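You operate a simulated robot arm through the tools that you are given. There is no shell and no other tool.

You are at the controls of a simulated robot arm. One attempt, no reset.

## Task
Put the cotton pads in the pad jar and the buds in the bud jar.
Fine: Both lids go back on.

It is judged by the outcome, as a careful person would: the job done as asked, and still so three seconds after it is handed in. It fails if anything else is knocked over, pushed out of place, dropped, spilled or broken. A push-on lid holds only when it is set on centred and level and pressed home; a screw cap is set on level and turned clockwise until tight.

## Robot
A 6-joint arm with a two-finger gripper, fixed in place. Base frame: the origin is on the floor under the middle of its stand, x ahead of it, y to its left, z up; the work surface is at about z = 0.85. Lengths are in m, angles in degrees, forces in N, time in s.
With the tool pointing down near the work surface it reaches from about 0.14 to 0.68 m from the base axis. Its first joint turns from -66.0 to 66.0 degrees. Payload 2.45 kg.
Tool frame: the origin (TCP) lies between the finger pads and is the grasp point; the fingertips stand 0.03 m ahead of it; z points along the fingers, y is the line along which they close. The gripper opens to 0.106 m; its body begins 0.079 m behind the TCP.
Orientation is that of the tool frame in the base frame, as a unit quaternion [w, x, y, z]. With the fingers straight down and closing along the base's y, the tool's x points along the base's -x, its y along +y and its z along -z.

## Interface
- The arm moves only by the tool nudge_tool. Its argument "plan" is a list of rows, each a list of 2 entries, a list of its own where there are three numbers: the shift along the tool's x, y, z in units of 250 mm (1.0 is 250 mm), then the turn, a rotation vector about the tool's x, y, z in units of 60 degrees (1.0 is 60 degrees). In form: [[[dx, dy, dz], [rx, ry, rz]], ...]. A call has 1 to 20 rows; each row is the pose to reach, as a shift and turn from the pose commanded when the call began, along the tool's axes at that moment. "jaw" is the gripper command, from -1 (fully open) to 1 (shut), values between in proportion, set as the call begins (left out, the last holds). A call with a number of a shift or a turn outside -1 to 1 is refused whole. Rows are played at 5 a second. More than 0.05 m and 8.6 degrees between two rows, or a gripper value outside its range, and nothing of the call is played. Where a pose cannot be reached the arm comes as near as it can. A force on the tool above 90 N (or 10 N above the force at the start of the call, whichever is more), or a blocked arm, ends the call early, and 0.2 s more pass. Each finger travels about 0.153 m/s and halts on what it meets, pressing with about 27 N; the grip force reading is that of the motor and also rises with nothing between the fingers. The clock runs only during rows and for 0.2 s after the last one: add rows that repeat a pose to give the fingers time. It gives the time, the measured TCP pose, the force on the tool (base axes), the opening and the grip force at its end, in the units of the frame above (readings bear some noise), with the torque about the TCP (base axes, N m) and any sound that the robot's microphone picked up.
- Cameras (640 x 400 px; columns grow to the right, rows downward): "scene" is fixed at [0.0512, 0.4292, 1.3859]; the picture's right is [-0.73, -0.69, 0.00], its down [-0.48, 0.51, -0.72] and it looks along [0.49, -0.52, -0.70] (base axes); focal length 214 px, centre (320, 200). "wrist" rides on the gripper at [0.076, -0.002, -0.106] in the tool frame; the picture's right is [0.02, 1.00, 0.00], its down [-0.78, 0.02, -0.62] and it looks along [-0.62, 0.01, 0.78] (tool axes); focal length 247 px, centre (320, 200). There is no depth. A picture from a camera that has moved, and an enlarged one, comes with that camera's place and axes in the base frame and with its lens. The place of the scene camera against the robot may be out by one fixed shift of up to 0.018 m in any direction.
- capture(camera): a new picture of that camera. No time passes.
- zoom(camera, box): a new picture of the part [left, top, right, bottom] of that camera's present view, enlarged. No time passes.
- hand_in(): hands the job in; it is judged then, once.

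Places have to be worked out from the pictures, the camera data and where the tool is seen. Open the gripper and draw the arm clear of the work before you hand the job in, unless the task says otherwise.

The tools are called after "Emit:" as a command line: name --argument value ..., lists and objects as JSON in quotes. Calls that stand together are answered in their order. nudge_tool: Moves the arm, as the interface text tells. Its arguments: {"type":"object","properties":{"plan":{"type":"array","items":{"type":"array"}},"jaw":{"type":"number"}},"required":["plan"]} The other tools are called the same way: capture (camera) takes a picture; zoom (camera, box) takes an enlarged picture of a part of a camera's view; hand_in () hands the job in.

At the start:

```text
time_s: 0.0
tcp_pos: [0.3114, 0.0547, 1.2238]
ee_rot: [0.001, 0.0, 1.0, 0.001]
wrist_force: [-0.7, 0.3, 0.4]
torque: [-0.04, -0.02, -0.03]
grip_width: 0.106
grasp_force: 0.1
```

scene: 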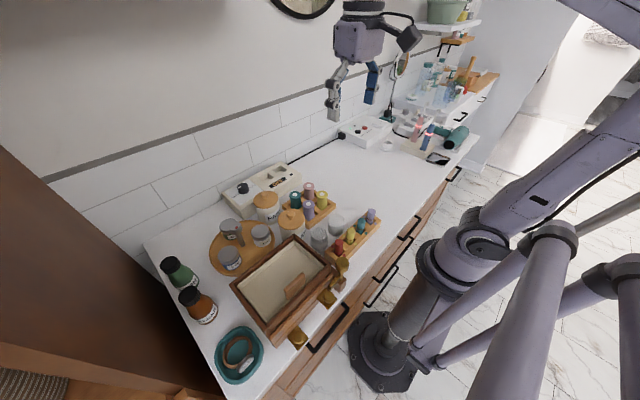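
wrist: 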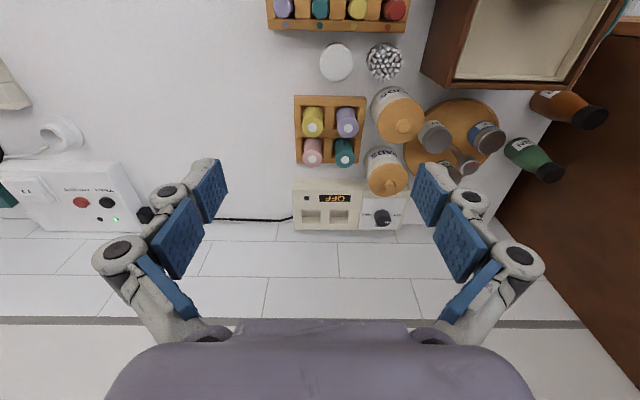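

I see two lidded jars, a stack of pads and a bunch of buds on the counter. I'll zoom in on both cameras before moving.

Emit:
zoom --camera "wrist" --box '[280, 20, 520, 220]'

Emit:
zoom --camera "scene" --box '[200, 150, 400, 300]'

```text
2.00 times, centred on (400, 120) of wrist
camera zoom: at [0.2346, 0.0545, 1.3307], right [-0.02, 1.0, 0.0], down [0.78, 0.02, 0.62], along [0.62, 0.02, -0.78], focal length 494 px, centre (160, 360)
```

zoom: 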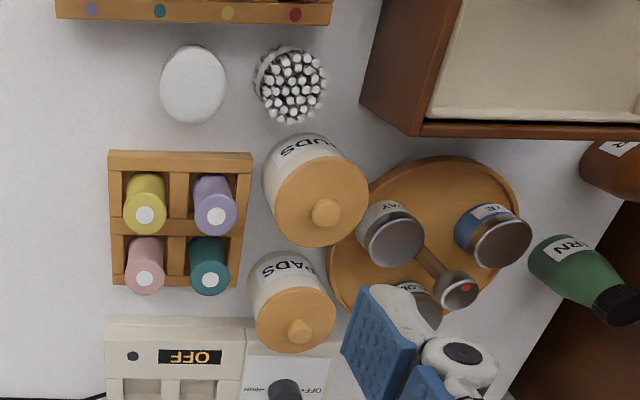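

```text
2.67 times, centred on (300, 225) of scene
camera zoom: at [0.0512, 0.4292, 1.3859], right [-0.73, -0.69, 0.0], down [-0.48, 0.51, -0.72], along [0.49, -0.52, -0.7], focal length 572 px, centre (373, 133)
```

zoom: 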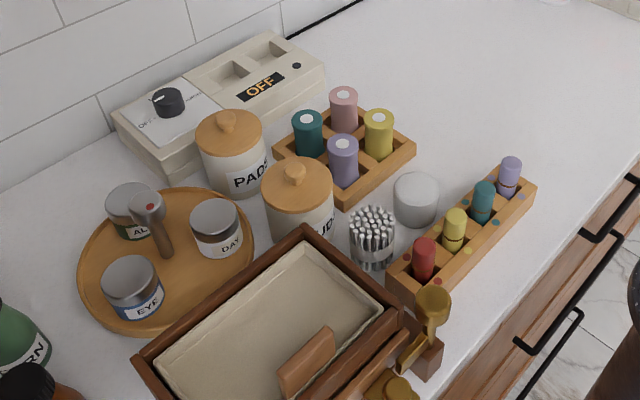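

The jars stand near x≈0.38–0.50, y≈0.19. The pads and buds are near x≈0.30, with the pads at y≈0.08 and the buds at y≈0.155. I'll move to a closer viewpoint, staying well above everything.

Emit:
nudge_tool --plan '[[[0.09, 0.095, 0.074], [0, 0, 0]], [[0.18, 0.19, 0.148], [0, 0, 0]], [[0.27, 0.285, 0.222], [0, 0, 0]], [[0.36, 0.38, 0.296], [0, 0, 0]], [[0.36, 0.38, 0.296], [0, 0, 0]]]' --jaw -1

```text
time_s: 1.2
tcp_pos: [0.2202, 0.1515, 1.1502]
ee_rot: [0.001, 0.0, 1.0, 0.001]
wrist_force: [-0.3, 0.4, 0.3]
torque: [-0.01, -0.01, 0.0]
grip_width: 0.106
grasp_force: 0.0
```

The arm reached the viewpoint. I'll take a wrist picture from here.

Emit:
capture --camera "wrist"

Emit:
zoom --camera "wrist" --box '[230, 60, 430, 260]'

```text
taken
camera wrist: at [0.1437, 0.1503, 1.2582], right [-0.02, 1.0, 0.0], down [0.78, 0.02, 0.62], along [0.62, 0.01, -0.78], focal length 247 px, centre (320, 200)
```

wrist: 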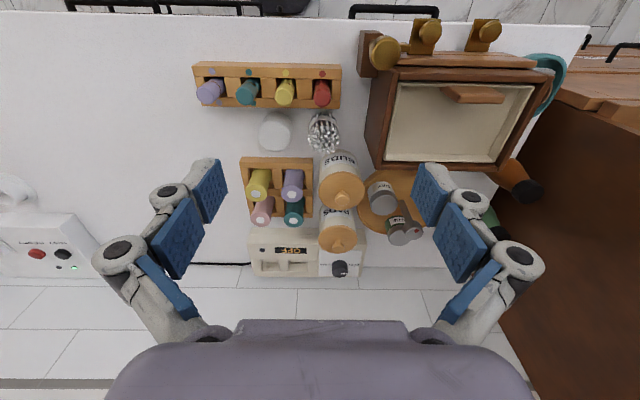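

```text
2.00 times, centred on (330, 160) of wrist
camera zoom: at [0.1437, 0.1503, 1.2582], right [-0.02, 1.0, 0.0], down [0.78, 0.02, 0.62], along [0.62, 0.01, -0.78], focal length 494 px, centre (300, 280)
```

zoom: 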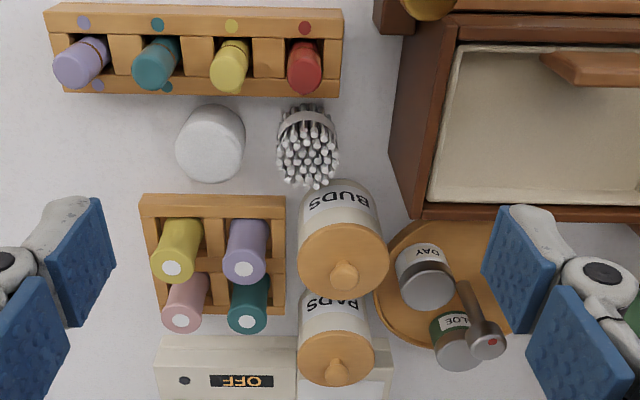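

From two views I get the BUDS knob top at about (0.386, 0.191, 0.947) and the PADS knob at about (0.510, 0.195, 0.937). I'll magnify the details further.

Emit:
zoom --camera "scene" --box '[280, 200, 360, 250]'

Emit:
zoom --camera "scene" --box '[235, 180, 315, 230]'

Emit:
zoom --camera "wrist" --box '[240, 95, 360, 170]'

Emit:
zoom --camera "wrist" --box '[280, 140, 440, 260]'

```text
8.00 times, centred on (320, 225) of scene
camera zoom: at [0.0512, 0.4292, 1.3859], right [-0.73, -0.69, 0.0], down [-0.48, 0.51, -0.72], along [0.49, -0.52, -0.7], focal length 1716 px, centre (320, 0)
```

zoom: 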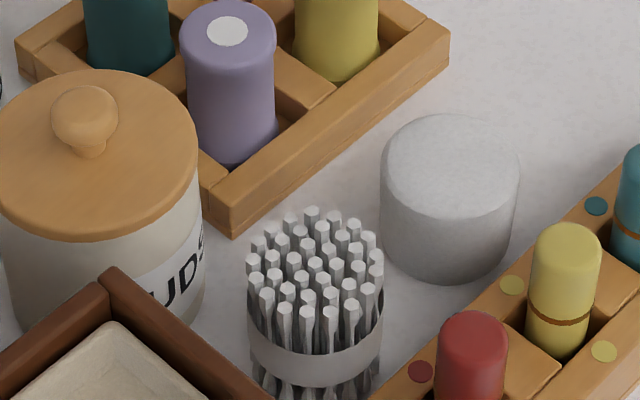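

```text
8.00 times, centred on (275, 205) of scene
camera zoom: at [0.0512, 0.4292, 1.3859], right [-0.73, -0.69, 0.0], down [-0.48, 0.51, -0.72], along [0.49, -0.52, -0.7], focal length 1716 px, centre (680, 160)
```

zoom: 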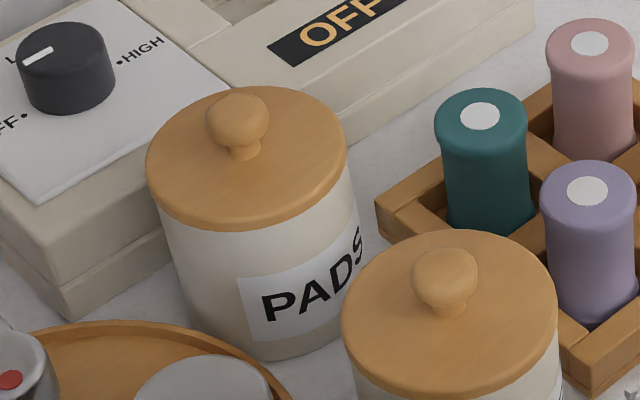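

```text
5.33 times, centred on (300, 132) of wrist
camera zoom: at [0.1437, 0.1503, 1.2582], right [-0.02, 1.0, 0.0], down [0.78, 0.02, 0.62], along [0.62, 0.01, -0.78], focal length 1317 px, centre (427, 560)
```

zoom: 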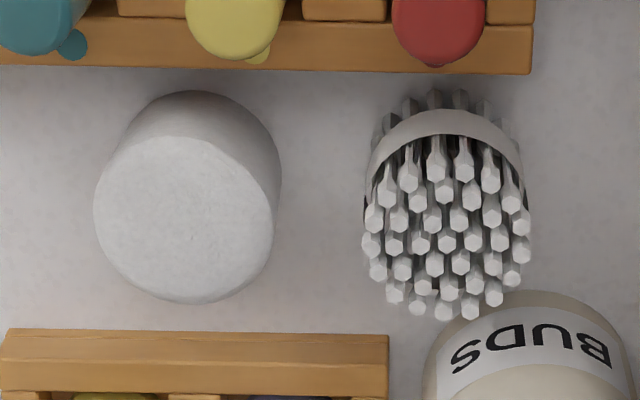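

```text
3.33 times, centred on (360, 200) of wrist
camera zoom: at [0.1437, 0.1503, 1.2582], right [-0.02, 1.0, 0.0], down [0.78, 0.02, 0.62], along [0.62, 0.01, -0.78], focal length 823 px, centre (187, 200)
```

zoom: 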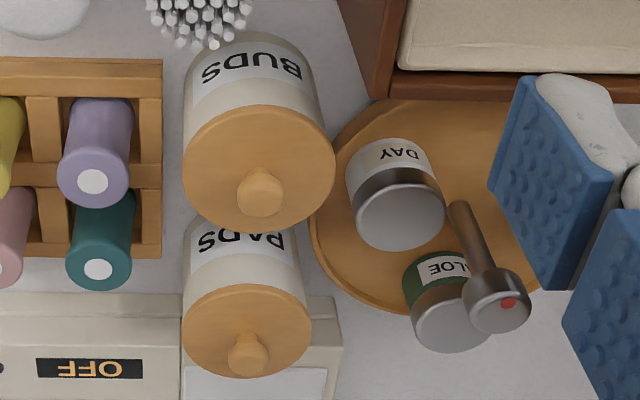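

The pads are a smooth stack about 5 cm across, and the buds are a banded bundle about 5 cm across. Both jars have lids with knobs and no thread in sight. I'll lower the camera for a closer stereo view of the pads and buds.

Emit:
nudge_tool --plan '[[[0.02, -0.05, 0.16], [0, 0, 0]], [[0.04, -0.1, 0.32], [0, 0, 0]], [[0.06, -0.16, 0.48], [0, 0, 0]], [[0.06, -0.16, 0.48], [0, 0, 0]]]'

Emit:
capture --camera "wrist"

Emit:
zoom --camera "wrist" --box '[240, 60, 440, 185]'

Emit:
zoom --camera "wrist" --box '[300, 150, 460, 250]'

```text
time_s: 2.2
tcp_pos: [0.2071, 0.1114, 1.0277]
ee_rot: [0.001, 0.0, 1.0, 0.001]
wrist_force: [0.3, -0.2, 0.2]
torque: [0.02, 0.02, 0.01]
grip_width: 0.1061
grasp_force: 0.0
```

```text
taken
camera wrist: at [0.1296, 0.1107, 1.1347], right [-0.02, 1.0, 0.0], down [0.78, 0.02, 0.62], along [0.62, 0.02, -0.78], focal length 247 px, centre (320, 200)
```

wrist: 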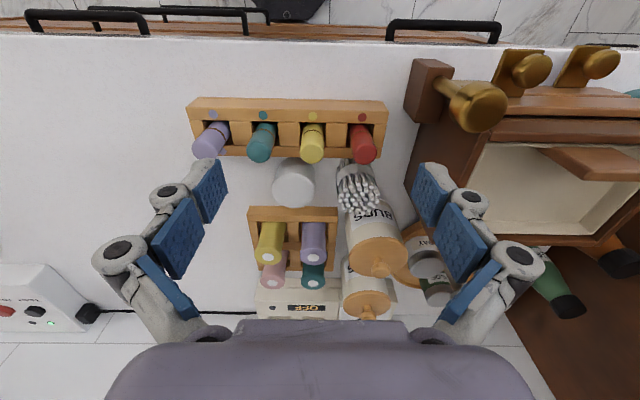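

```text
3.20 times, centred on (340, 122) of wrist
camera zoom: at [0.1296, 0.1107, 1.1347], right [-0.02, 1.0, 0.0], down [0.78, 0.02, 0.62], along [0.62, 0.02, -0.78], focal length 790 px, centre (256, 448)
```

zoom: 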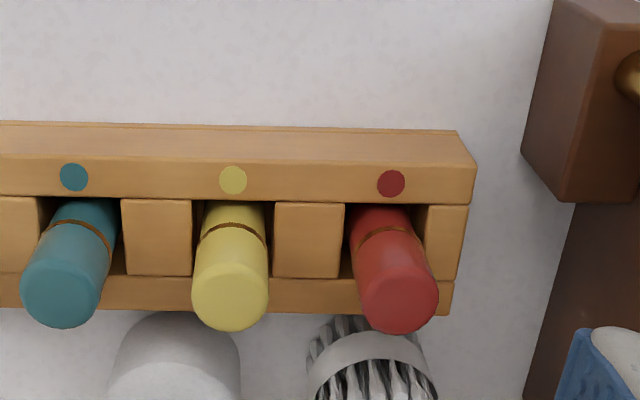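

```text
4.00 times, centred on (380, 200) of wrist
camera zoom: at [0.1296, 0.1107, 1.1347], right [-0.02, 1.0, 0.0], down [0.78, 0.02, 0.62], along [0.62, 0.02, -0.78], focal length 988 px, centre (80, 200)
```

zoom: 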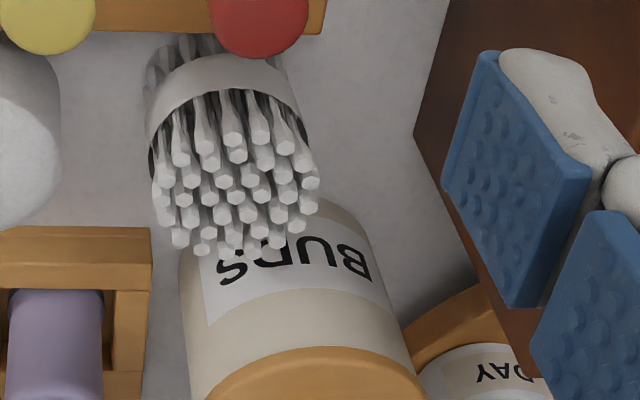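

Next I'll zoom on the pads and buds from this viewpoint to measure their heights.

Emit:
zoom --camera "wrist" --box '[250, 140, 410, 240]'

Emit:
zoom --camera "wrist" --box '[300, 220, 460, 320]'

```text
4.00 times, centred on (330, 190) of wrist
camera zoom: at [0.1296, 0.1107, 1.1347], right [-0.02, 1.0, 0.0], down [0.78, 0.02, 0.62], along [0.62, 0.02, -0.78], focal length 988 px, centre (280, 240)
```

zoom: 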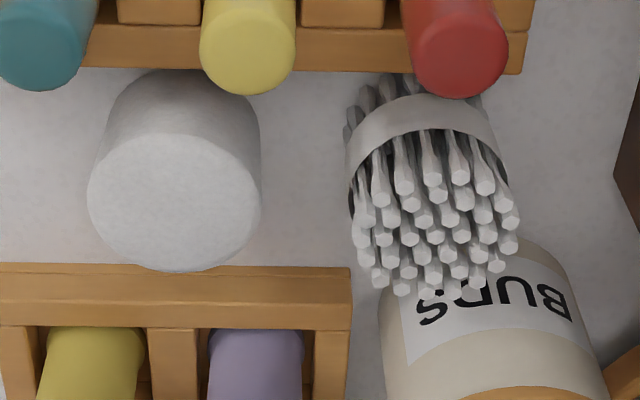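

```text
4.00 times, centred on (380, 270) of wrist
camera zoom: at [0.1296, 0.1107, 1.1347], right [-0.02, 1.0, 0.0], down [0.78, 0.02, 0.62], along [0.62, 0.02, -0.78], focal length 988 px, centre (80, -80)
```

zoom: 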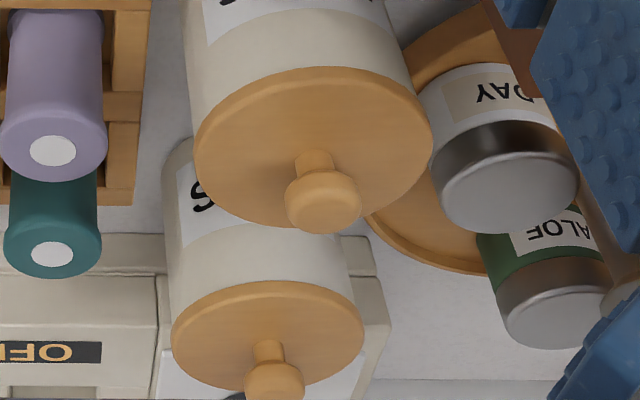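

The pads' top centre is about (0.307, 0.083, 0.894) and the buds' tips are about (0.305, 0.160, 0.905), so they are roughly 25 mm apart edge to edge. I'll inspect the finger shape to judge clearance.

Emit:
capture --camera "scene"

Emit:
zoom --camera "scene" --box '[260, 60, 480, 240]'

```text
taken
```

scene: 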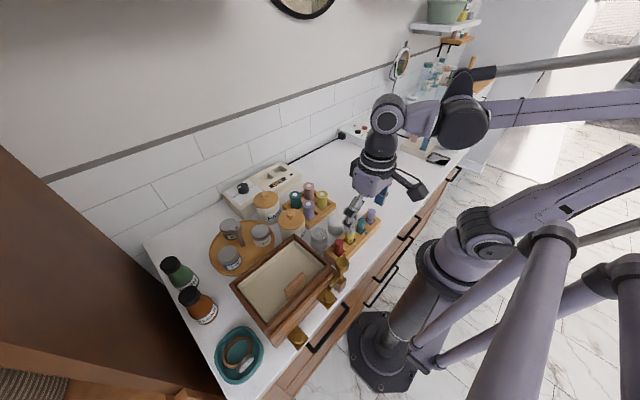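

```text
2.22 times, centred on (370, 150) of scene
camera zoom: at [0.0512, 0.4292, 1.3859], right [-0.73, -0.69, 0.0], down [-0.48, 0.51, -0.72], along [0.49, -0.52, -0.7], focal length 477 px, centre (209, 311)
```

zoom: 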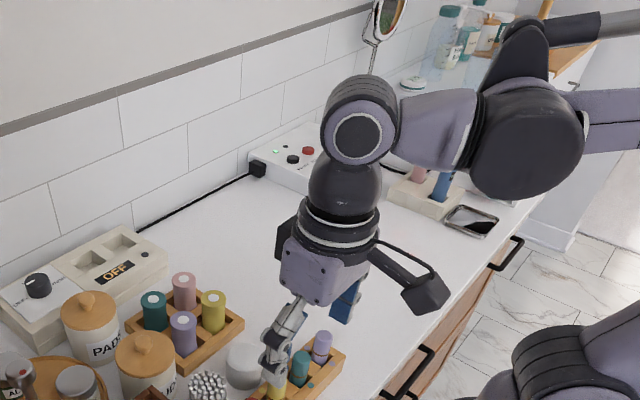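

I'll close the gripper partway (to about 0.068 m) in free air, to see how the fingers look at the opening I'd use.

Emit:
nudge_tool --plan '[[[0, 0, -0.1], [0, 0, 0]], [[0, 0, -0.2], [0, 0, 0]], [[0, 0, -0.2], [0, 0, 0]]]' --jaw -0.3

Emit:
capture --camera "wrist"

Emit:
zoom --camera "scene" --box '[320, 130, 440, 230]'

```text
time_s: 3.0
tcp_pos: [0.2056, 0.1112, 1.0788]
ee_rot: [0.0, 0.0, 1.0, 0.001]
wrist_force: [0.0, -0.2, 0.6]
torque: [0.02, -0.02, 0.03]
grip_width: 0.0689
grasp_force: 0.0
```

```text
taken
camera wrist: at [0.1287, 0.1109, 1.1853], right [-0.02, 1.0, 0.0], down [0.78, 0.02, 0.62], along [0.62, 0.02, -0.78], focal length 247 px, centre (320, 200)
```

wrist: 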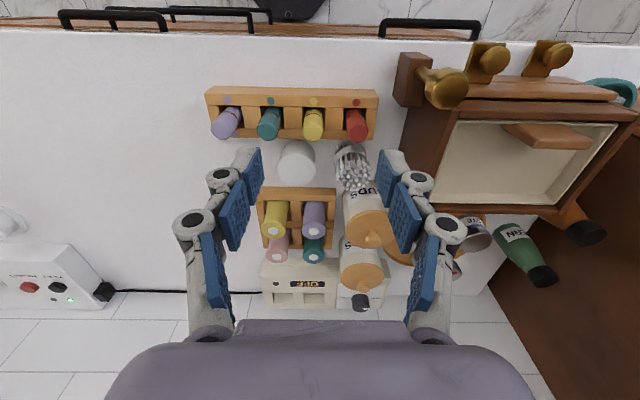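

```text
4.00 times, centred on (380, 180) of scene
camera zoom: at [0.0512, 0.4292, 1.3859], right [-0.73, -0.69, 0.0], down [-0.48, 0.51, -0.72], along [0.49, -0.52, -0.7], focal length 858 px, centre (80, 280)
```

zoom: 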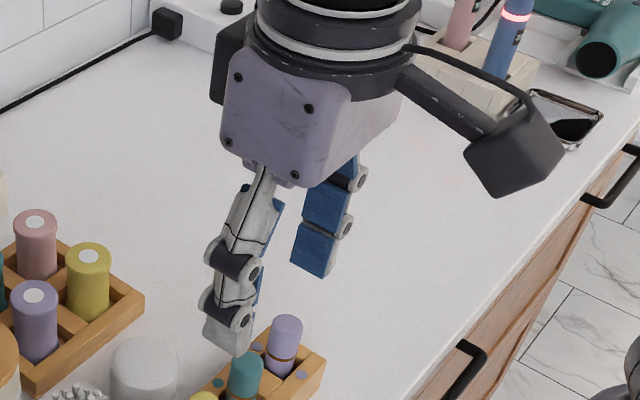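

The fingers have three segments. The tips are about 16 mm thick, with a wider knuckle about 20 mm above the tips. My plan is to take both lids off by their knobs, then move the buds, then the pads. I'll go to a close viewpoint in front of the BUDS jar to refine its position.

Emit:
nudge_tool --plan '[[[-0.12, 0.1, 0.02], [0, 0, 0]], [[-0.25, 0.21, 0.05], [0, 0, 0]], [[-0.378, 0.315, 0.075], [0, 0, 0]], [[-0.378, 0.315, 0.075], [0, 0, 0]]]'

Emit:
capture --camera "wrist"

Emit:
zoom --camera "wrist" --box '[260, 140, 420, 240]'

```text
time_s: 4.0
tcp_pos: [0.2988, 0.1896, 1.0597]
ee_rot: [0.0, 0.0, 1.0, 0.0]
wrist_force: [0.1, -0.8, 0.4]
torque: [0.04, -0.01, -0.01]
grip_width: 0.0688
grasp_force: 0.0
```

```text
taken
camera wrist: at [0.2223, 0.1891, 1.1672], right [-0.02, 1.0, 0.0], down [0.78, 0.02, 0.62], along [0.62, 0.01, -0.78], focal length 247 px, centre (320, 200)
```

wrist: 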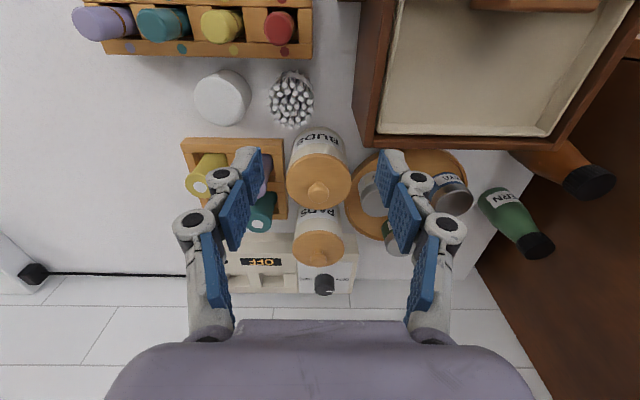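

```text
4.00 times, centred on (340, 190) of wrist
camera zoom: at [0.2223, 0.1891, 1.1672], right [-0.02, 1.0, 0.0], down [0.78, 0.02, 0.62], along [0.62, 0.01, -0.78], focal length 988 px, centre (240, 240)
```

zoom: 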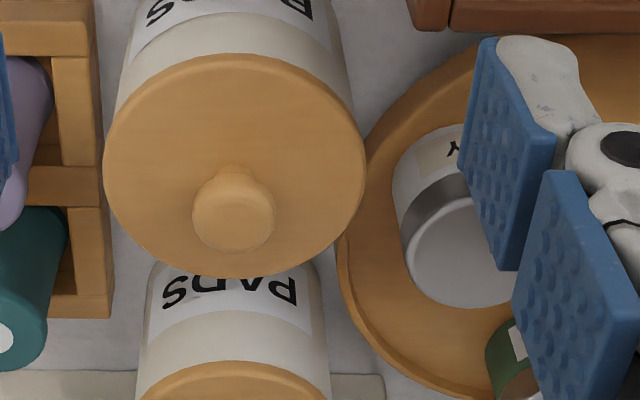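

Three views agree on the BUDS knob centre at about (0.383, 0.191, 0.952), 22 mm across, with the lid top at z≈0.930 and the lid 76 mm wide. I'll move above the knob with the fingertips just clear of it and check the alignment.

Emit:
nudge_tool --plan '[[[-0.11, 0.0, 0.04], [0, 0, 0]], [[-0.22, 0.002, 0.08], [0, 0, 0]], [[-0.3336, 0.004, 0.12], [0, 0, 0]], [[-0.3336, 0.004, 0.2], [0, 0, 0]], [[-0.3336, 0.004, 0.2], [0, 0, 0]]]' --jaw -0.1

Emit:
capture --camera "wrist"

Emit:
zoom --camera "scene" --box '[220, 140, 360, 240]'

```text
time_s: 5.2
tcp_pos: [0.3836, 0.1918, 1.0116]
ee_rot: [0.001, 0.0, 1.0, 0.002]
wrist_force: [0.6, -0.6, 0.5]
torque: [-0.03, 0.0, -0.02]
grip_width: 0.0584
grasp_force: 0.1
```

```text
taken
camera wrist: at [0.3062, 0.1903, 1.1182], right [-0.02, 1.0, 0.0], down [0.78, 0.02, 0.62], along [0.62, 0.02, -0.78], focal length 247 px, centre (320, 200)
```

wrist: 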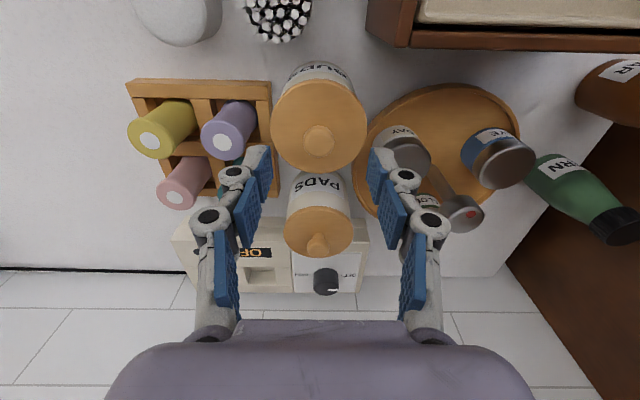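

```text
4.00 times, centred on (290, 190) of scene
camera zoom: at [0.0512, 0.4292, 1.3859], right [-0.73, -0.69, 0.0], down [-0.48, 0.51, -0.72], along [0.49, -0.52, -0.7], focal length 858 px, centre (440, 240)
```

zoom: 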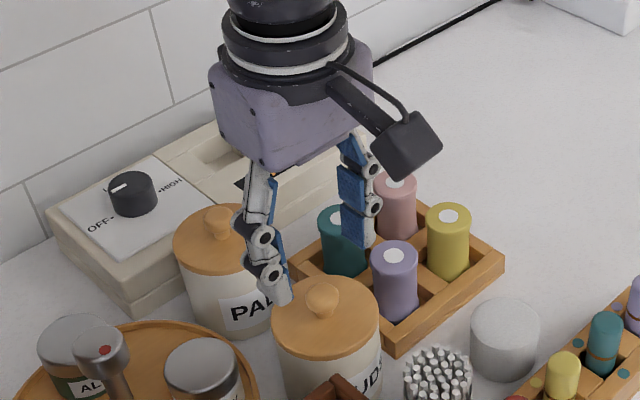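

The knob sits where I predicted, centred between the fingers. I'll descend so the tips are just above the lid, then close on the knob.

Emit:
nudge_tool --plan '[[[0, 0, 0.06], [0, 0, 0]], [[0, 0, 0.12], [0, 0, 0]], [[0, 0, 0.168], [0, 0, 0]], [[0, 0, 0.168], [0, 0, 0]]]'

Emit:
capture --camera "wrist"

```text
time_s: 6.2
tcp_pos: [0.3841, 0.1908, 0.9707]
ee_rot: [0.001, 0.0, 1.0, 0.001]
wrist_force: [-0.2, -0.8, -0.7]
torque: [0.0, -0.01, 0.01]
grip_width: 0.0583
grasp_force: 0.1
```

```text
taken
camera wrist: at [0.3069, 0.1897, 1.0772], right [-0.02, 1.0, 0.0], down [0.78, 0.02, 0.62], along [0.62, 0.02, -0.78], focal length 247 px, centre (320, 200)
```

wrist: 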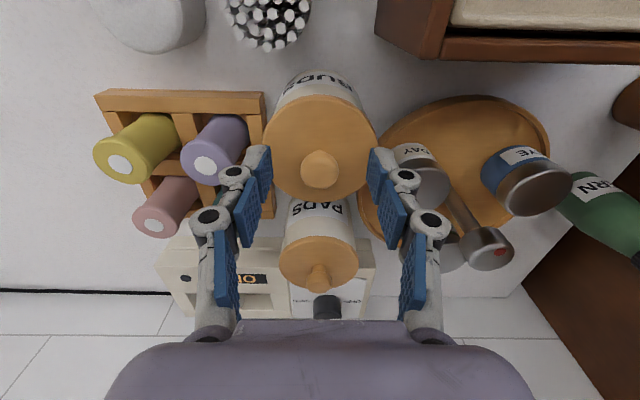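

The tips are around z≈0.940, beside the knob and clear of the lid. I'll close on the knob.

Emit:
nudge_tool --plan '[[[0, 0, 0], [0, 0, 0]], [[0, 0, 0], [0, 0, 0]], [[0, 0, 0], [0, 0, 0]]]' --jaw 1

Emit:
capture --camera "wrist"

Emit:
zoom --camera "scene" --box '[250, 170, 340, 240]'

```text
time_s: 7.0
tcp_pos: [0.3845, 0.1904, 0.9718]
ee_rot: [0.002, 0.001, 1.0, 0.001]
wrist_force: [0.5, -0.4, 1.4]
torque: [-0.03, -0.01, -0.05]
grip_width: 0.0209
grasp_force: 27.7
```

```text
taken
camera wrist: at [0.3069, 0.1897, 1.0774], right [-0.02, 1.0, 0.0], down [0.78, 0.02, 0.62], along [0.62, 0.01, -0.78], focal length 247 px, centre (320, 200)
```

wrist: 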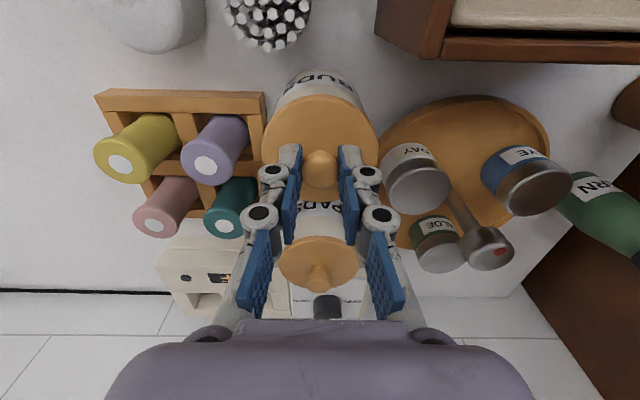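

```text
5.71 times, centred on (295, 205) of scene
camera zoom: at [0.0512, 0.4291, 1.3859], right [-0.73, -0.69, 0.0], down [-0.48, 0.51, -0.72], along [0.49, -0.52, -0.7], focal length 1226 px, centre (463, 171)
```

zoom: 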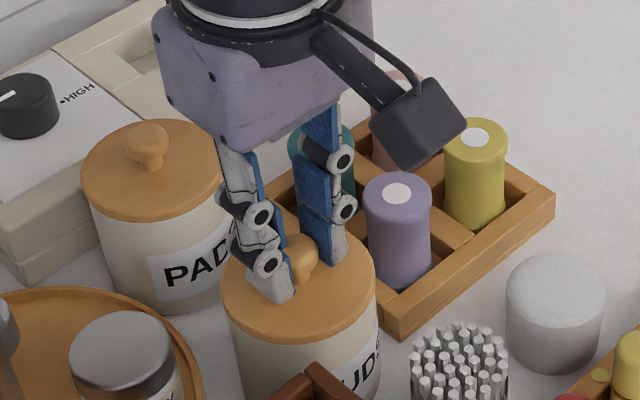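

The knob is gripped at 21 mm. I'll lift by a few millimetres and check whether the lid comes free or the jar comes with it.

Emit:
nudge_tool --plan '[[[0, 0, -0.008], [0, 0, 0]], [[0, 0, -0.016], [0, 0, 0]], [[0, 0, -0.024], [0, 0, 0]], [[0, 0, -0.032], [0, 0, 0]]]'

Emit:
zoom --camera "scene" --box '[250, 170, 340, 240]'

Emit:
capture --camera "wrist"

```text
time_s: 8.0
tcp_pos: [0.3854, 0.19, 0.9778]
ee_rot: [0.001, -0.001, 1.0, 0.0]
wrist_force: [-0.3, 0.1, 0.5]
torque: [0.0, 0.0, -0.01]
grip_width: 0.0213
grasp_force: 26.5
heard: snap
```

```text
5.71 times, centred on (295, 205) of scene
camera zoom: at [0.0512, 0.4292, 1.3859], right [-0.73, -0.69, 0.0], down [-0.48, 0.51, -0.72], along [0.49, -0.52, -0.7], focal length 1226 px, centre (463, 171)
```

zoom: 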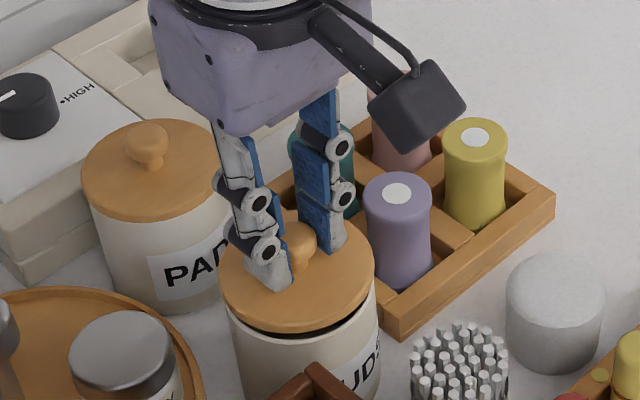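

```text
taken
camera wrist: at [0.3078, 0.1891, 1.0848], right [-0.02, 1.0, 0.0], down [0.78, 0.02, 0.62], along [0.62, 0.02, -0.78], focal length 247 px, centre (320, 200)
```

wrist: 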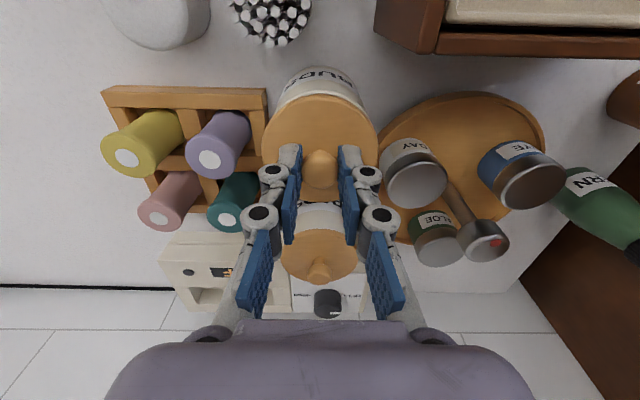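

I heard a snap and can see a gap under the lid while the jar stayed on the counter, so it is a push-on lid. The seated TCP height was about 0.971. I'll lift it high and look at its underside.

Emit:
nudge_tool --plan '[[[0, 0, -0.08], [0, 0, 0]], [[0, 0, -0.18], [0, 0, 0]], [[0, 0, -0.28], [0, 0, 0]], [[0, 0, -0.36], [0, 0, 0]], [[0, 0, -0.36], [0, 0, 0]]]'

Emit:
zoom --camera "scene" --box '[230, 130, 350, 240]'

Emit:
capture --camera "wrist"

```text
time_s: 9.2
tcp_pos: [0.3838, 0.1911, 1.0668]
ee_rot: [0.001, 0.0, 1.0, 0.001]
wrist_force: [-0.7, 0.4, -0.1]
torque: [0.03, 0.01, -0.02]
grip_width: 0.0213
grasp_force: 26.9
```

```text
3.64 times, centred on (290, 185) of scene
camera zoom: at [0.0512, 0.4292, 1.3859], right [-0.73, -0.69, 0.0], down [-0.48, 0.51, -0.72], along [0.49, -0.52, -0.7], focal length 780 px, centre (429, 254)
```

zoom: 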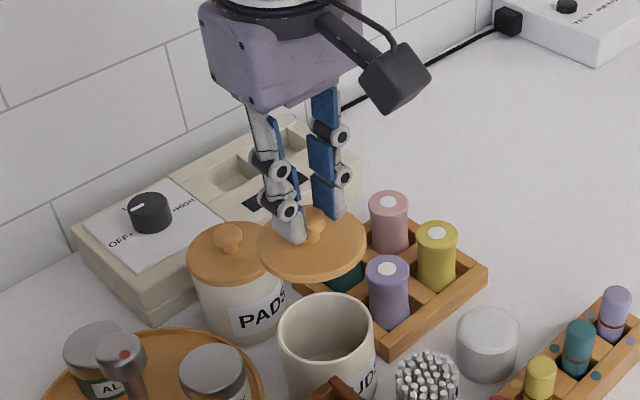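

```text
taken
camera wrist: at [0.3072, 0.1898, 1.1738], right [-0.02, 1.0, 0.0], down [0.78, 0.02, 0.62], along [0.62, 0.02, -0.78], focal length 247 px, centre (320, 200)
```

wrist: 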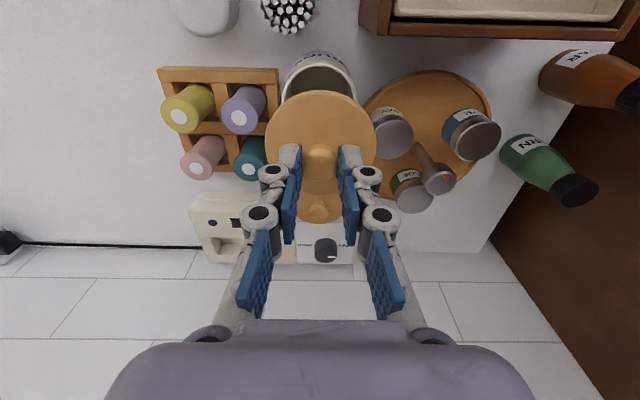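

The lid is clean off and the jar is open, about 65 mm inside. I'll carry the lid over to the bare counter at about (0.42, -0.07).

Emit:
nudge_tool --plan '[[[-0.024, -0.16, 0], [0, 0, 0]], [[-0.048, -0.34, 0], [0, 0, 0]], [[-0.072, -0.52, 0], [0, 0, 0]], [[-0.096, -0.7, 0], [0, 0, 0]], [[-0.12, -0.86, 0], [0, 0, 0]], [[-0.144, -1.0, 0], [0, 0, 0]], [[-0.144, -1.0, 0], [0, 0, 0]]]'

Emit:
capture --camera "wrist"

Emit:
capture --camera "scene"

```text
time_s: 10.8
tcp_pos: [0.4205, -0.062, 1.0675]
ee_rot: [0.001, 0.001, 1.0, 0.001]
wrist_force: [-0.1, 0.3, 0.0]
torque: [-0.05, -0.01, 0.01]
grip_width: 0.0214
grasp_force: 27.1
```

```text
taken
camera wrist: at [0.3436, -0.0623, 1.1735], right [-0.02, 1.0, 0.0], down [0.78, 0.02, 0.62], along [0.62, 0.02, -0.78], focal length 247 px, centre (320, 200)
```

wrist: 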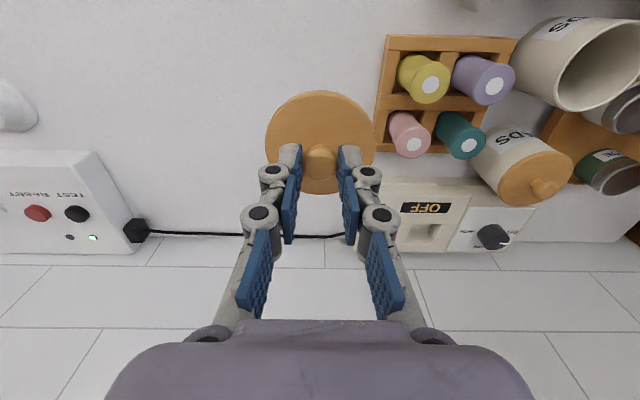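

```text
taken
```

scene: 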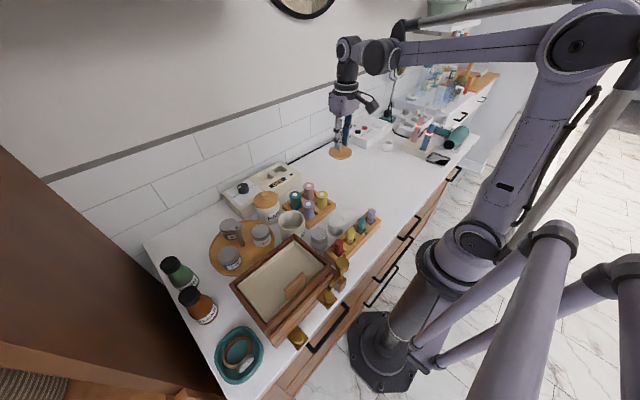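

The counter under the lid is clear. I'll lower it to just above the expected contact height.

Emit:
nudge_tool --plan '[[[0, 0, 0.16], [0, 0, 0]], [[0, 0, 0.34], [0, 0, 0]], [[0, 0, 0.5], [0, 0, 0]], [[0, 0, 0.6], [0, 0, 0]], [[0, 0, 0.6], [0, 0, 0]]]'

Emit:
zoom --camera "scene" --box '[300, 120, 400, 190]'

```text
time_s: 12.0
tcp_pos: [0.4187, -0.0606, 0.9152]
ee_rot: [0.001, -0.001, 1.0, 0.001]
wrist_force: [0.4, 1.2, -0.3]
torque: [-0.01, 0.01, -0.01]
grip_width: 0.0211
grasp_force: 27.1
```

```text
5.71 times, centred on (350, 155) of scene
camera zoom: at [0.0512, 0.4292, 1.3859], right [-0.73, -0.69, 0.0], down [-0.48, 0.51, -0.72], along [0.49, -0.52, -0.7], focal length 1226 px, centre (149, 457)
```

zoom: 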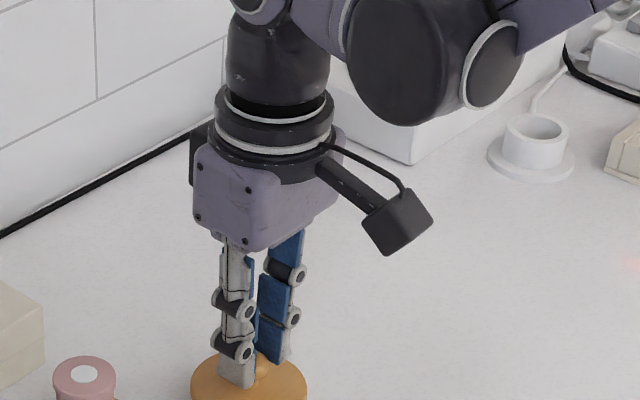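

There is no contact yet at TCP z=0.915. I'll lower it in small steps and watch the vertical force.

Emit:
nudge_tool --plan '[[[0, 0, 0.008], [0, 0, 0]], [[0, 0, 0.016], [0, 0, 0]], [[0, 0, 0.024], [0, 0, 0]], [[0, 0, 0.032], [0, 0, 0]]]'

Emit:
zoom --camera "scene" --box '[310, 140, 390, 200]'

```text
time_s: 13.0
tcp_pos: [0.4215, -0.0589, 0.9082]
ee_rot: [0.0, 0.0, 1.0, 0.0]
wrist_force: [0.1, 0.3, -0.2]
torque: [-0.02, -0.02, 0.0]
grip_width: 0.021
grasp_force: 27.3
```

```text
6.67 times, centred on (350, 170) of scene
camera zoom: at [0.0512, 0.4292, 1.3859], right [-0.73, -0.69, 0.0], down [-0.48, 0.51, -0.72], along [0.49, -0.52, -0.7], focal length 1430 px, centre (120, 400)
```

zoom: 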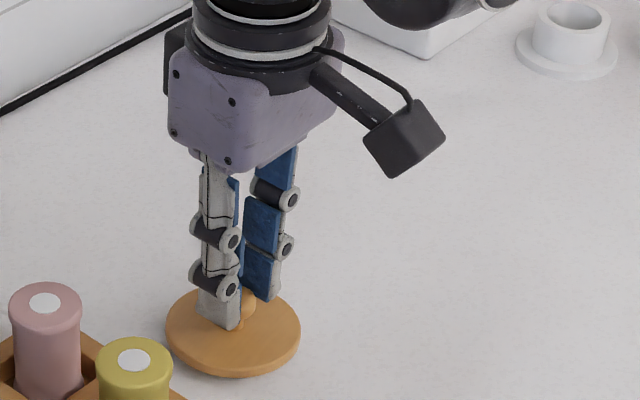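

Emit:
nudge_tool --plan '[[[0, 0, 0.006], [0, 0, 0]], [[0, 0, 0.012], [0, 0, 0]], [[0, 0, 0.018], [0, 0, 0]], [[0, 0, 0.018], [0, 0, 0]]]'

```text
time_s: 14.0
tcp_pos: [0.4202, -0.0585, 0.9052]
ee_rot: [0.001, 0.001, 1.0, 0.002]
wrist_force: [-2.3, 5.6, 29.5]
torque: [0.18, -0.01, -0.08]
grip_width: 0.0209
grasp_force: 27.2
```

The lid touched the counter at TCP z≈0.905, with 29 N of reaction. I'll relieve the pressure slightly and open the fingers to let it go at about (0.420, -0.059).

Emit:
nudge_tool --plan '[[[0, 0, -0.006], [0, 0, 0]], [[0, 0, -0.006], [0, 0, 0]]]'

Emit:
nudge_tool --plan '[[[0, 0, 0], [0, 0, 0]], [[0, 0, 0], [0, 0, 0]], [[0, 0, -0.04], [0, 0, 0]], [[0, 0, -0.16], [0, 0, 0]], [[0, 0, -0.34], [0, 0, 0]], [[0, 0, -0.5], [0, 0, 0]], [[0, 0, -0.6], [0, 0, 0]]]' --jaw -0.1

Emit:
capture --camera "wrist"

```text
time_s: 14.6
tcp_pos: [0.4209, -0.0599, 0.9061]
ee_rot: [0.002, 0.0, 1.0, 0.0]
wrist_force: [0.6, 0.5, -1.0]
torque: [-0.03, 0.03, -0.01]
grip_width: 0.0209
grasp_force: 27.1
```

```text
time_s: 16.2
tcp_pos: [0.4219, -0.059, 1.0569]
ee_rot: [0.001, 0.001, 1.0, 0.001]
wrist_force: [0.8, 0.3, 0.0]
torque: [0.02, 0.0, -0.01]
grip_width: 0.0583
grasp_force: 0.1
```

```text
taken
camera wrist: at [0.3435, -0.06, 1.1643], right [-0.02, 1.0, 0.0], down [0.78, 0.02, 0.62], along [0.62, 0.02, -0.78], focal length 247 px, centre (320, 200)
```

wrist: 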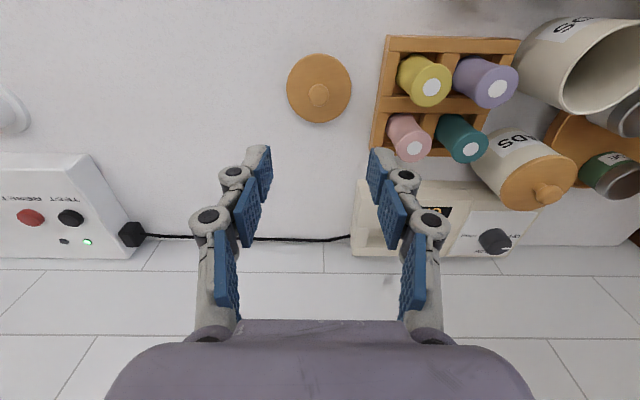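

The BUDS lid is resting upright on the counter. Next I'll go above the PADS knob, which I estimate at (0.495, 0.192, 0.954).

Emit:
nudge_tool --plan '[[[-0.05, 0.16, 0.0], [0, 0, 0]], [[-0.1, 0.34, 0.0], [0, 0, 0]], [[-0.15, 0.52, 0.0], [0, 0, 0]], [[-0.2, 0.7, 0.0], [0, 0, 0]], [[-0.25, 0.86, 0.0], [0, 0, 0]], [[-0.29, 1.0, 0.05], [0, 0, 0]], [[-0.29, 1.0, 0.12], [0, 0, 0]], [[-0.29, 1.0, 0.12], [0, 0, 0]]]'

Emit:
capture --camera "wrist"

Emit:
zoom --camera "wrist" --box '[260, 90, 420, 190]'

Emit:
zoom --camera "scene" --box '[220, 140, 340, 240]'

```text
time_s: 18.0
tcp_pos: [0.4927, 0.1916, 1.0266]
ee_rot: [0.001, 0.0, 1.0, 0.001]
wrist_force: [0.4, 0.2, 0.3]
torque: [-0.03, 0.02, 0.03]
grip_width: 0.058
grasp_force: 0.1
```

```text
taken
camera wrist: at [0.4159, 0.1899, 1.1338], right [-0.02, 1.0, 0.0], down [0.78, 0.02, 0.62], along [0.62, 0.02, -0.78], focal length 247 px, centre (320, 200)
```

wrist: 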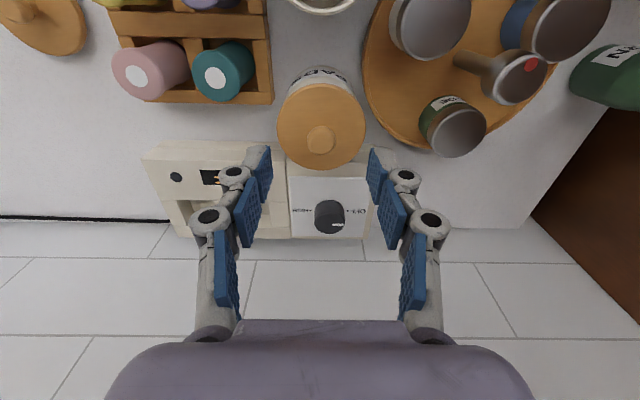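

```text
4.00 times, centred on (340, 140) of wrist
camera zoom: at [0.4159, 0.1899, 1.1338], right [-0.02, 1.0, 0.0], down [0.78, 0.02, 0.62], along [0.62, 0.02, -0.78], focal length 988 px, centre (240, 440)
```

zoom: 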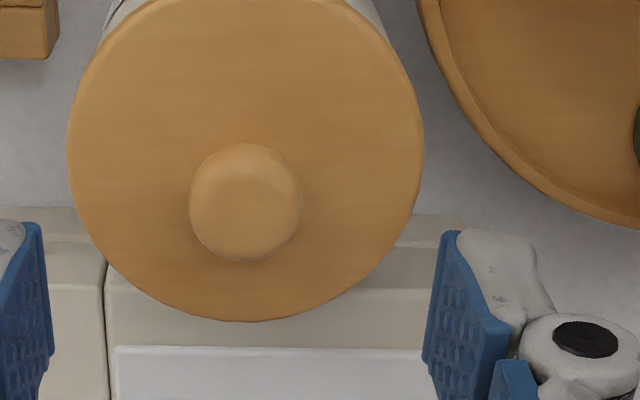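

```text
4.00 times, centred on (280, 190) of scene
camera zoom: at [0.0512, 0.4292, 1.3859], right [-0.73, -0.69, 0.0], down [-0.48, 0.51, -0.72], along [0.49, -0.52, -0.7], focal length 858 px, centre (480, 240)
```

zoom: 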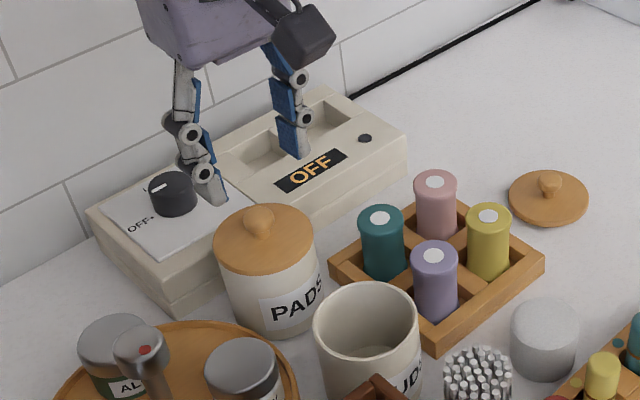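

Combining views puts the PADS knob at about (0.502, 0.193, 0.948), so I need to go about 9 mm further forward. I'll correct and descend to TCP z≈0.969.

Emit:
nudge_tool --plan '[[[-0.036, 0.006, 0.0], [0, 0, 0]], [[-0.036, 0.006, 0.08], [0, 0, 0]], [[-0.036, 0.006, 0.16], [0, 0, 0]], [[-0.036, 0.006, 0.23], [0, 0, 0]], [[-0.036, 0.006, 0.23], [0, 0, 0]]]'

Emit:
capture --camera "wrist"

Emit:
zoom --camera "scene" --box '[230, 150, 320, 220]'

```text
time_s: 19.2
tcp_pos: [0.5039, 0.1915, 0.9677]
ee_rot: [0.0, 0.0, 1.0, 0.001]
wrist_force: [0.4, 0.4, -0.3]
torque: [0.03, 0.02, 0.01]
grip_width: 0.0581
grasp_force: 0.1
```

```text
taken
camera wrist: at [0.4266, 0.1911, 1.075], right [-0.02, 1.0, 0.0], down [0.78, 0.02, 0.62], along [0.62, 0.02, -0.78], focal length 247 px, centre (320, 200)
```

wrist: 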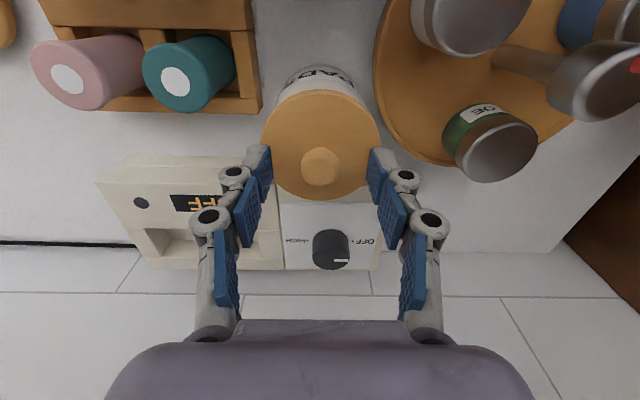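

```text
5.71 times, centred on (275, 185) of scene
camera zoom: at [0.0512, 0.4292, 1.3859], right [-0.73, -0.69, 0.0], down [-0.48, 0.51, -0.72], along [0.49, -0.52, -0.7], focal length 1226 px, centre (577, 286)
```

zoom: 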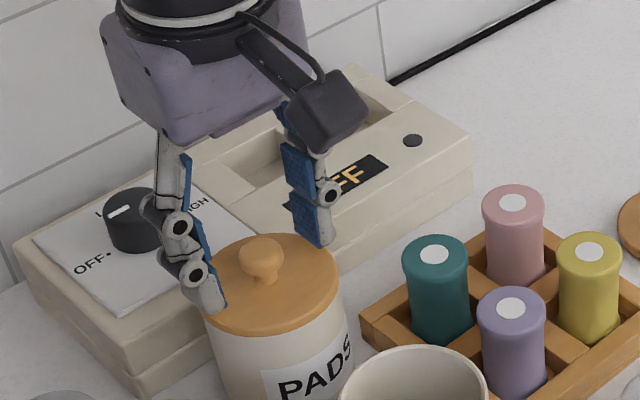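

The relative view matches the BUDS grasp almost exactly: knob at (320, 167) against (319, 168). I'll close on the knob.

Emit:
nudge_tool --plan '[[[0, 0, 0], [0, 0, 0]], [[0, 0, 0], [0, 0, 0]], [[0, 0, 0], [0, 0, 0]]]' --jaw 1

```text
time_s: 20.0
tcp_pos: [0.5037, 0.1928, 0.9683]
ee_rot: [0.001, 0.0, 1.0, 0.001]
wrist_force: [1.5, -0.2, 3.2]
torque: [0.06, -0.01, -0.06]
grip_width: 0.021
grasp_force: 27.3
```

The knob is gripped at 21 mm. I'll lift slowly to unsnap the lid, as with the first one.

Emit:
nudge_tool --plan '[[[0, 0, -0.008], [0, 0, 0]], [[0, 0, -0.016], [0, 0, 0]], [[0, 0, -0.024], [0, 0, 0]], [[0, 0, -0.032], [0, 0, 0]], [[0, 0, -0.04], [0, 0, 0]]]'

Emit:
zoom --camera "scene" --box '[230, 150, 320, 220]'

```text
time_s: 21.2
tcp_pos: [0.5021, 0.1928, 0.9785]
ee_rot: [0.001, 0.0, 1.0, 0.001]
wrist_force: [0.2, -0.6, 0.0]
torque: [-0.01, 0.02, 0.02]
grip_width: 0.021
grasp_force: 26.9
heard: snap
```

```text
5.71 times, centred on (275, 185) of scene
camera zoom: at [0.0512, 0.4292, 1.3859], right [-0.73, -0.69, 0.0], down [-0.48, 0.51, -0.72], along [0.49, -0.52, -0.7], focal length 1226 px, centre (577, 286)
```

zoom: 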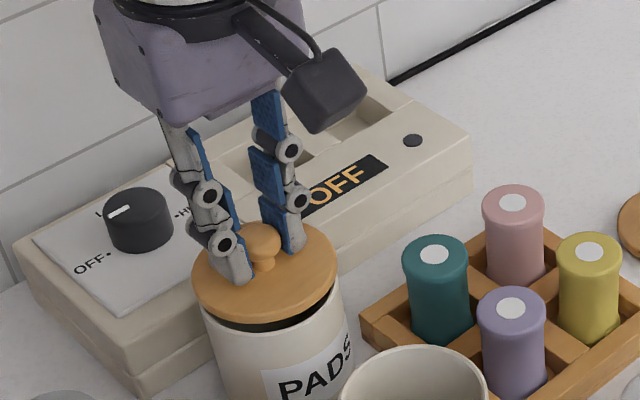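

The PADS lid snapped free too; it was seated at TCP (0.5035, 0.192, 0.968). I'll lift it and carry it toward the free counter, beyond the first lid.

Emit:
nudge_tool --plan '[[[0, 0, -0.1], [0, 0, 0]], [[0, 0, -0.22], [0, 0, 0]], [[0, 0, -0.34], [0, 0, 0]], [[0.05, -0.16, -0.34], [0, 0, 0]], [[0.1, -0.34, -0.34], [0, 0, 0]], [[0.15, -0.52, -0.34], [0, 0, 0]], [[0.2, -0.7, -0.34], [0, 0, 0]], [[0.25, -0.86, -0.34], [0, 0, 0]], [[0.33, -1.0, -0.34], [0, 0, 0]], [[0.33, -1.0, -0.34], [0, 0, 0]]]'

Emit:
nudge_tool --plan '[[[0, -0.16, 0], [0, 0, 0]], [[0, -0.32, 0], [0, 0, 0]], [[0, -0.46, 0], [0, 0, 0]], [[0, -0.46, 0], [0, 0, 0]]]'

Emit:
capture --camera "wrist"

Emit:
capture --camera "scene"

```text
time_s: 23.4
tcp_pos: [0.4202, -0.0584, 1.0663]
ee_rot: [0.001, -0.001, 1.0, 0.001]
wrist_force: [0.7, -0.3, -2.0]
torque: [0.0, -0.01, -0.02]
grip_width: 0.0208
grasp_force: 26.5
```

```text
time_s: 24.4
tcp_pos: [0.4205, -0.1729, 1.0637]
ee_rot: [0.001, -0.001, 1.0, 0.001]
wrist_force: [0.6, -0.4, 0.2]
torque: [0.0, 0.0, -0.03]
grip_width: 0.0211
grasp_force: 26.9
```

```text
taken
camera wrist: at [0.3428, -0.1731, 1.1711], right [-0.02, 1.0, 0.0], down [0.78, 0.02, 0.62], along [0.62, 0.02, -0.78], focal length 247 px, centre (320, 200)
```

wrist: 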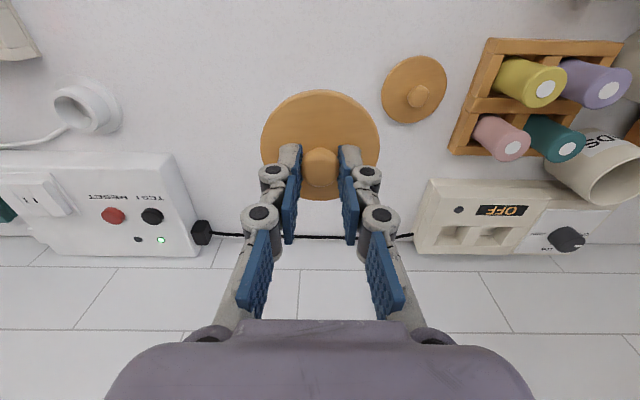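

```text
taken
```

scene: 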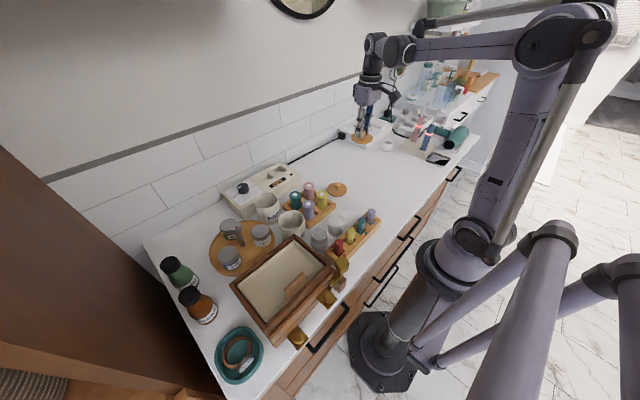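

The spot below is clear; the white cup is at y≈-0.44. I'll lower the PADS lid in stages.

Emit:
nudge_tool --plan '[[[0, 0, 0.16], [0, 0, 0]], [[0, 0, 0.34], [0, 0, 0]], [[0, 0, 0.5], [0, 0, 0]], [[0, 0, 0.6], [0, 0, 0]], [[0, 0, 0.612], [0, 0, 0]], [[0, 0, 0.62], [0, 0, 0]], [[0, 0, 0.628], [0, 0, 0]], [[0, 0, 0.628], [0, 0, 0]]]'

```text
time_s: 26.2
tcp_pos: [0.4208, -0.1724, 0.906]
ee_rot: [0.001, 0.0, 1.0, 0.001]
wrist_force: [-0.3, -0.2, 0.1]
torque: [0.01, -0.01, -0.01]
grip_width: 0.021
grasp_force: 27.0
```

There is no contact yet at 0.906. I'll keep lowering in 1 mm steps.

Emit:
nudge_tool --plan '[[[0, 0, 0.004], [0, 0, 0]], [[0, 0, 0.008], [0, 0, 0]], [[0, 0, 0.012], [0, 0, 0]], [[0, 0, 0.012], [0, 0, 0]]]'

```text
time_s: 27.2
tcp_pos: [0.4194, -0.173, 0.9024]
ee_rot: [0.0, -0.001, 1.0, 0.002]
wrist_force: [0.3, 0.1, -0.2]
torque: [-0.02, -0.01, -0.01]
grip_width: 0.0209
grasp_force: 27.5
```

Still no contact at 0.9024, so I'll go down a little more.

Emit:
nudge_tool --plan '[[[0, 0, 0.004], [0, 0, 0]], [[0, 0, 0.008], [0, 0, 0]], [[0, 0, 0.012], [0, 0, 0]], [[0, 0, 0.012], [0, 0, 0]]]'

```text
time_s: 28.2
tcp_pos: [0.4192, -0.1715, 0.8987]
ee_rot: [0.001, -0.001, 1.0, 0.001]
wrist_force: [-0.2, 0.5, 0.8]
torque: [-0.01, -0.02, -0.03]
grip_width: 0.021
grasp_force: 27.1
```

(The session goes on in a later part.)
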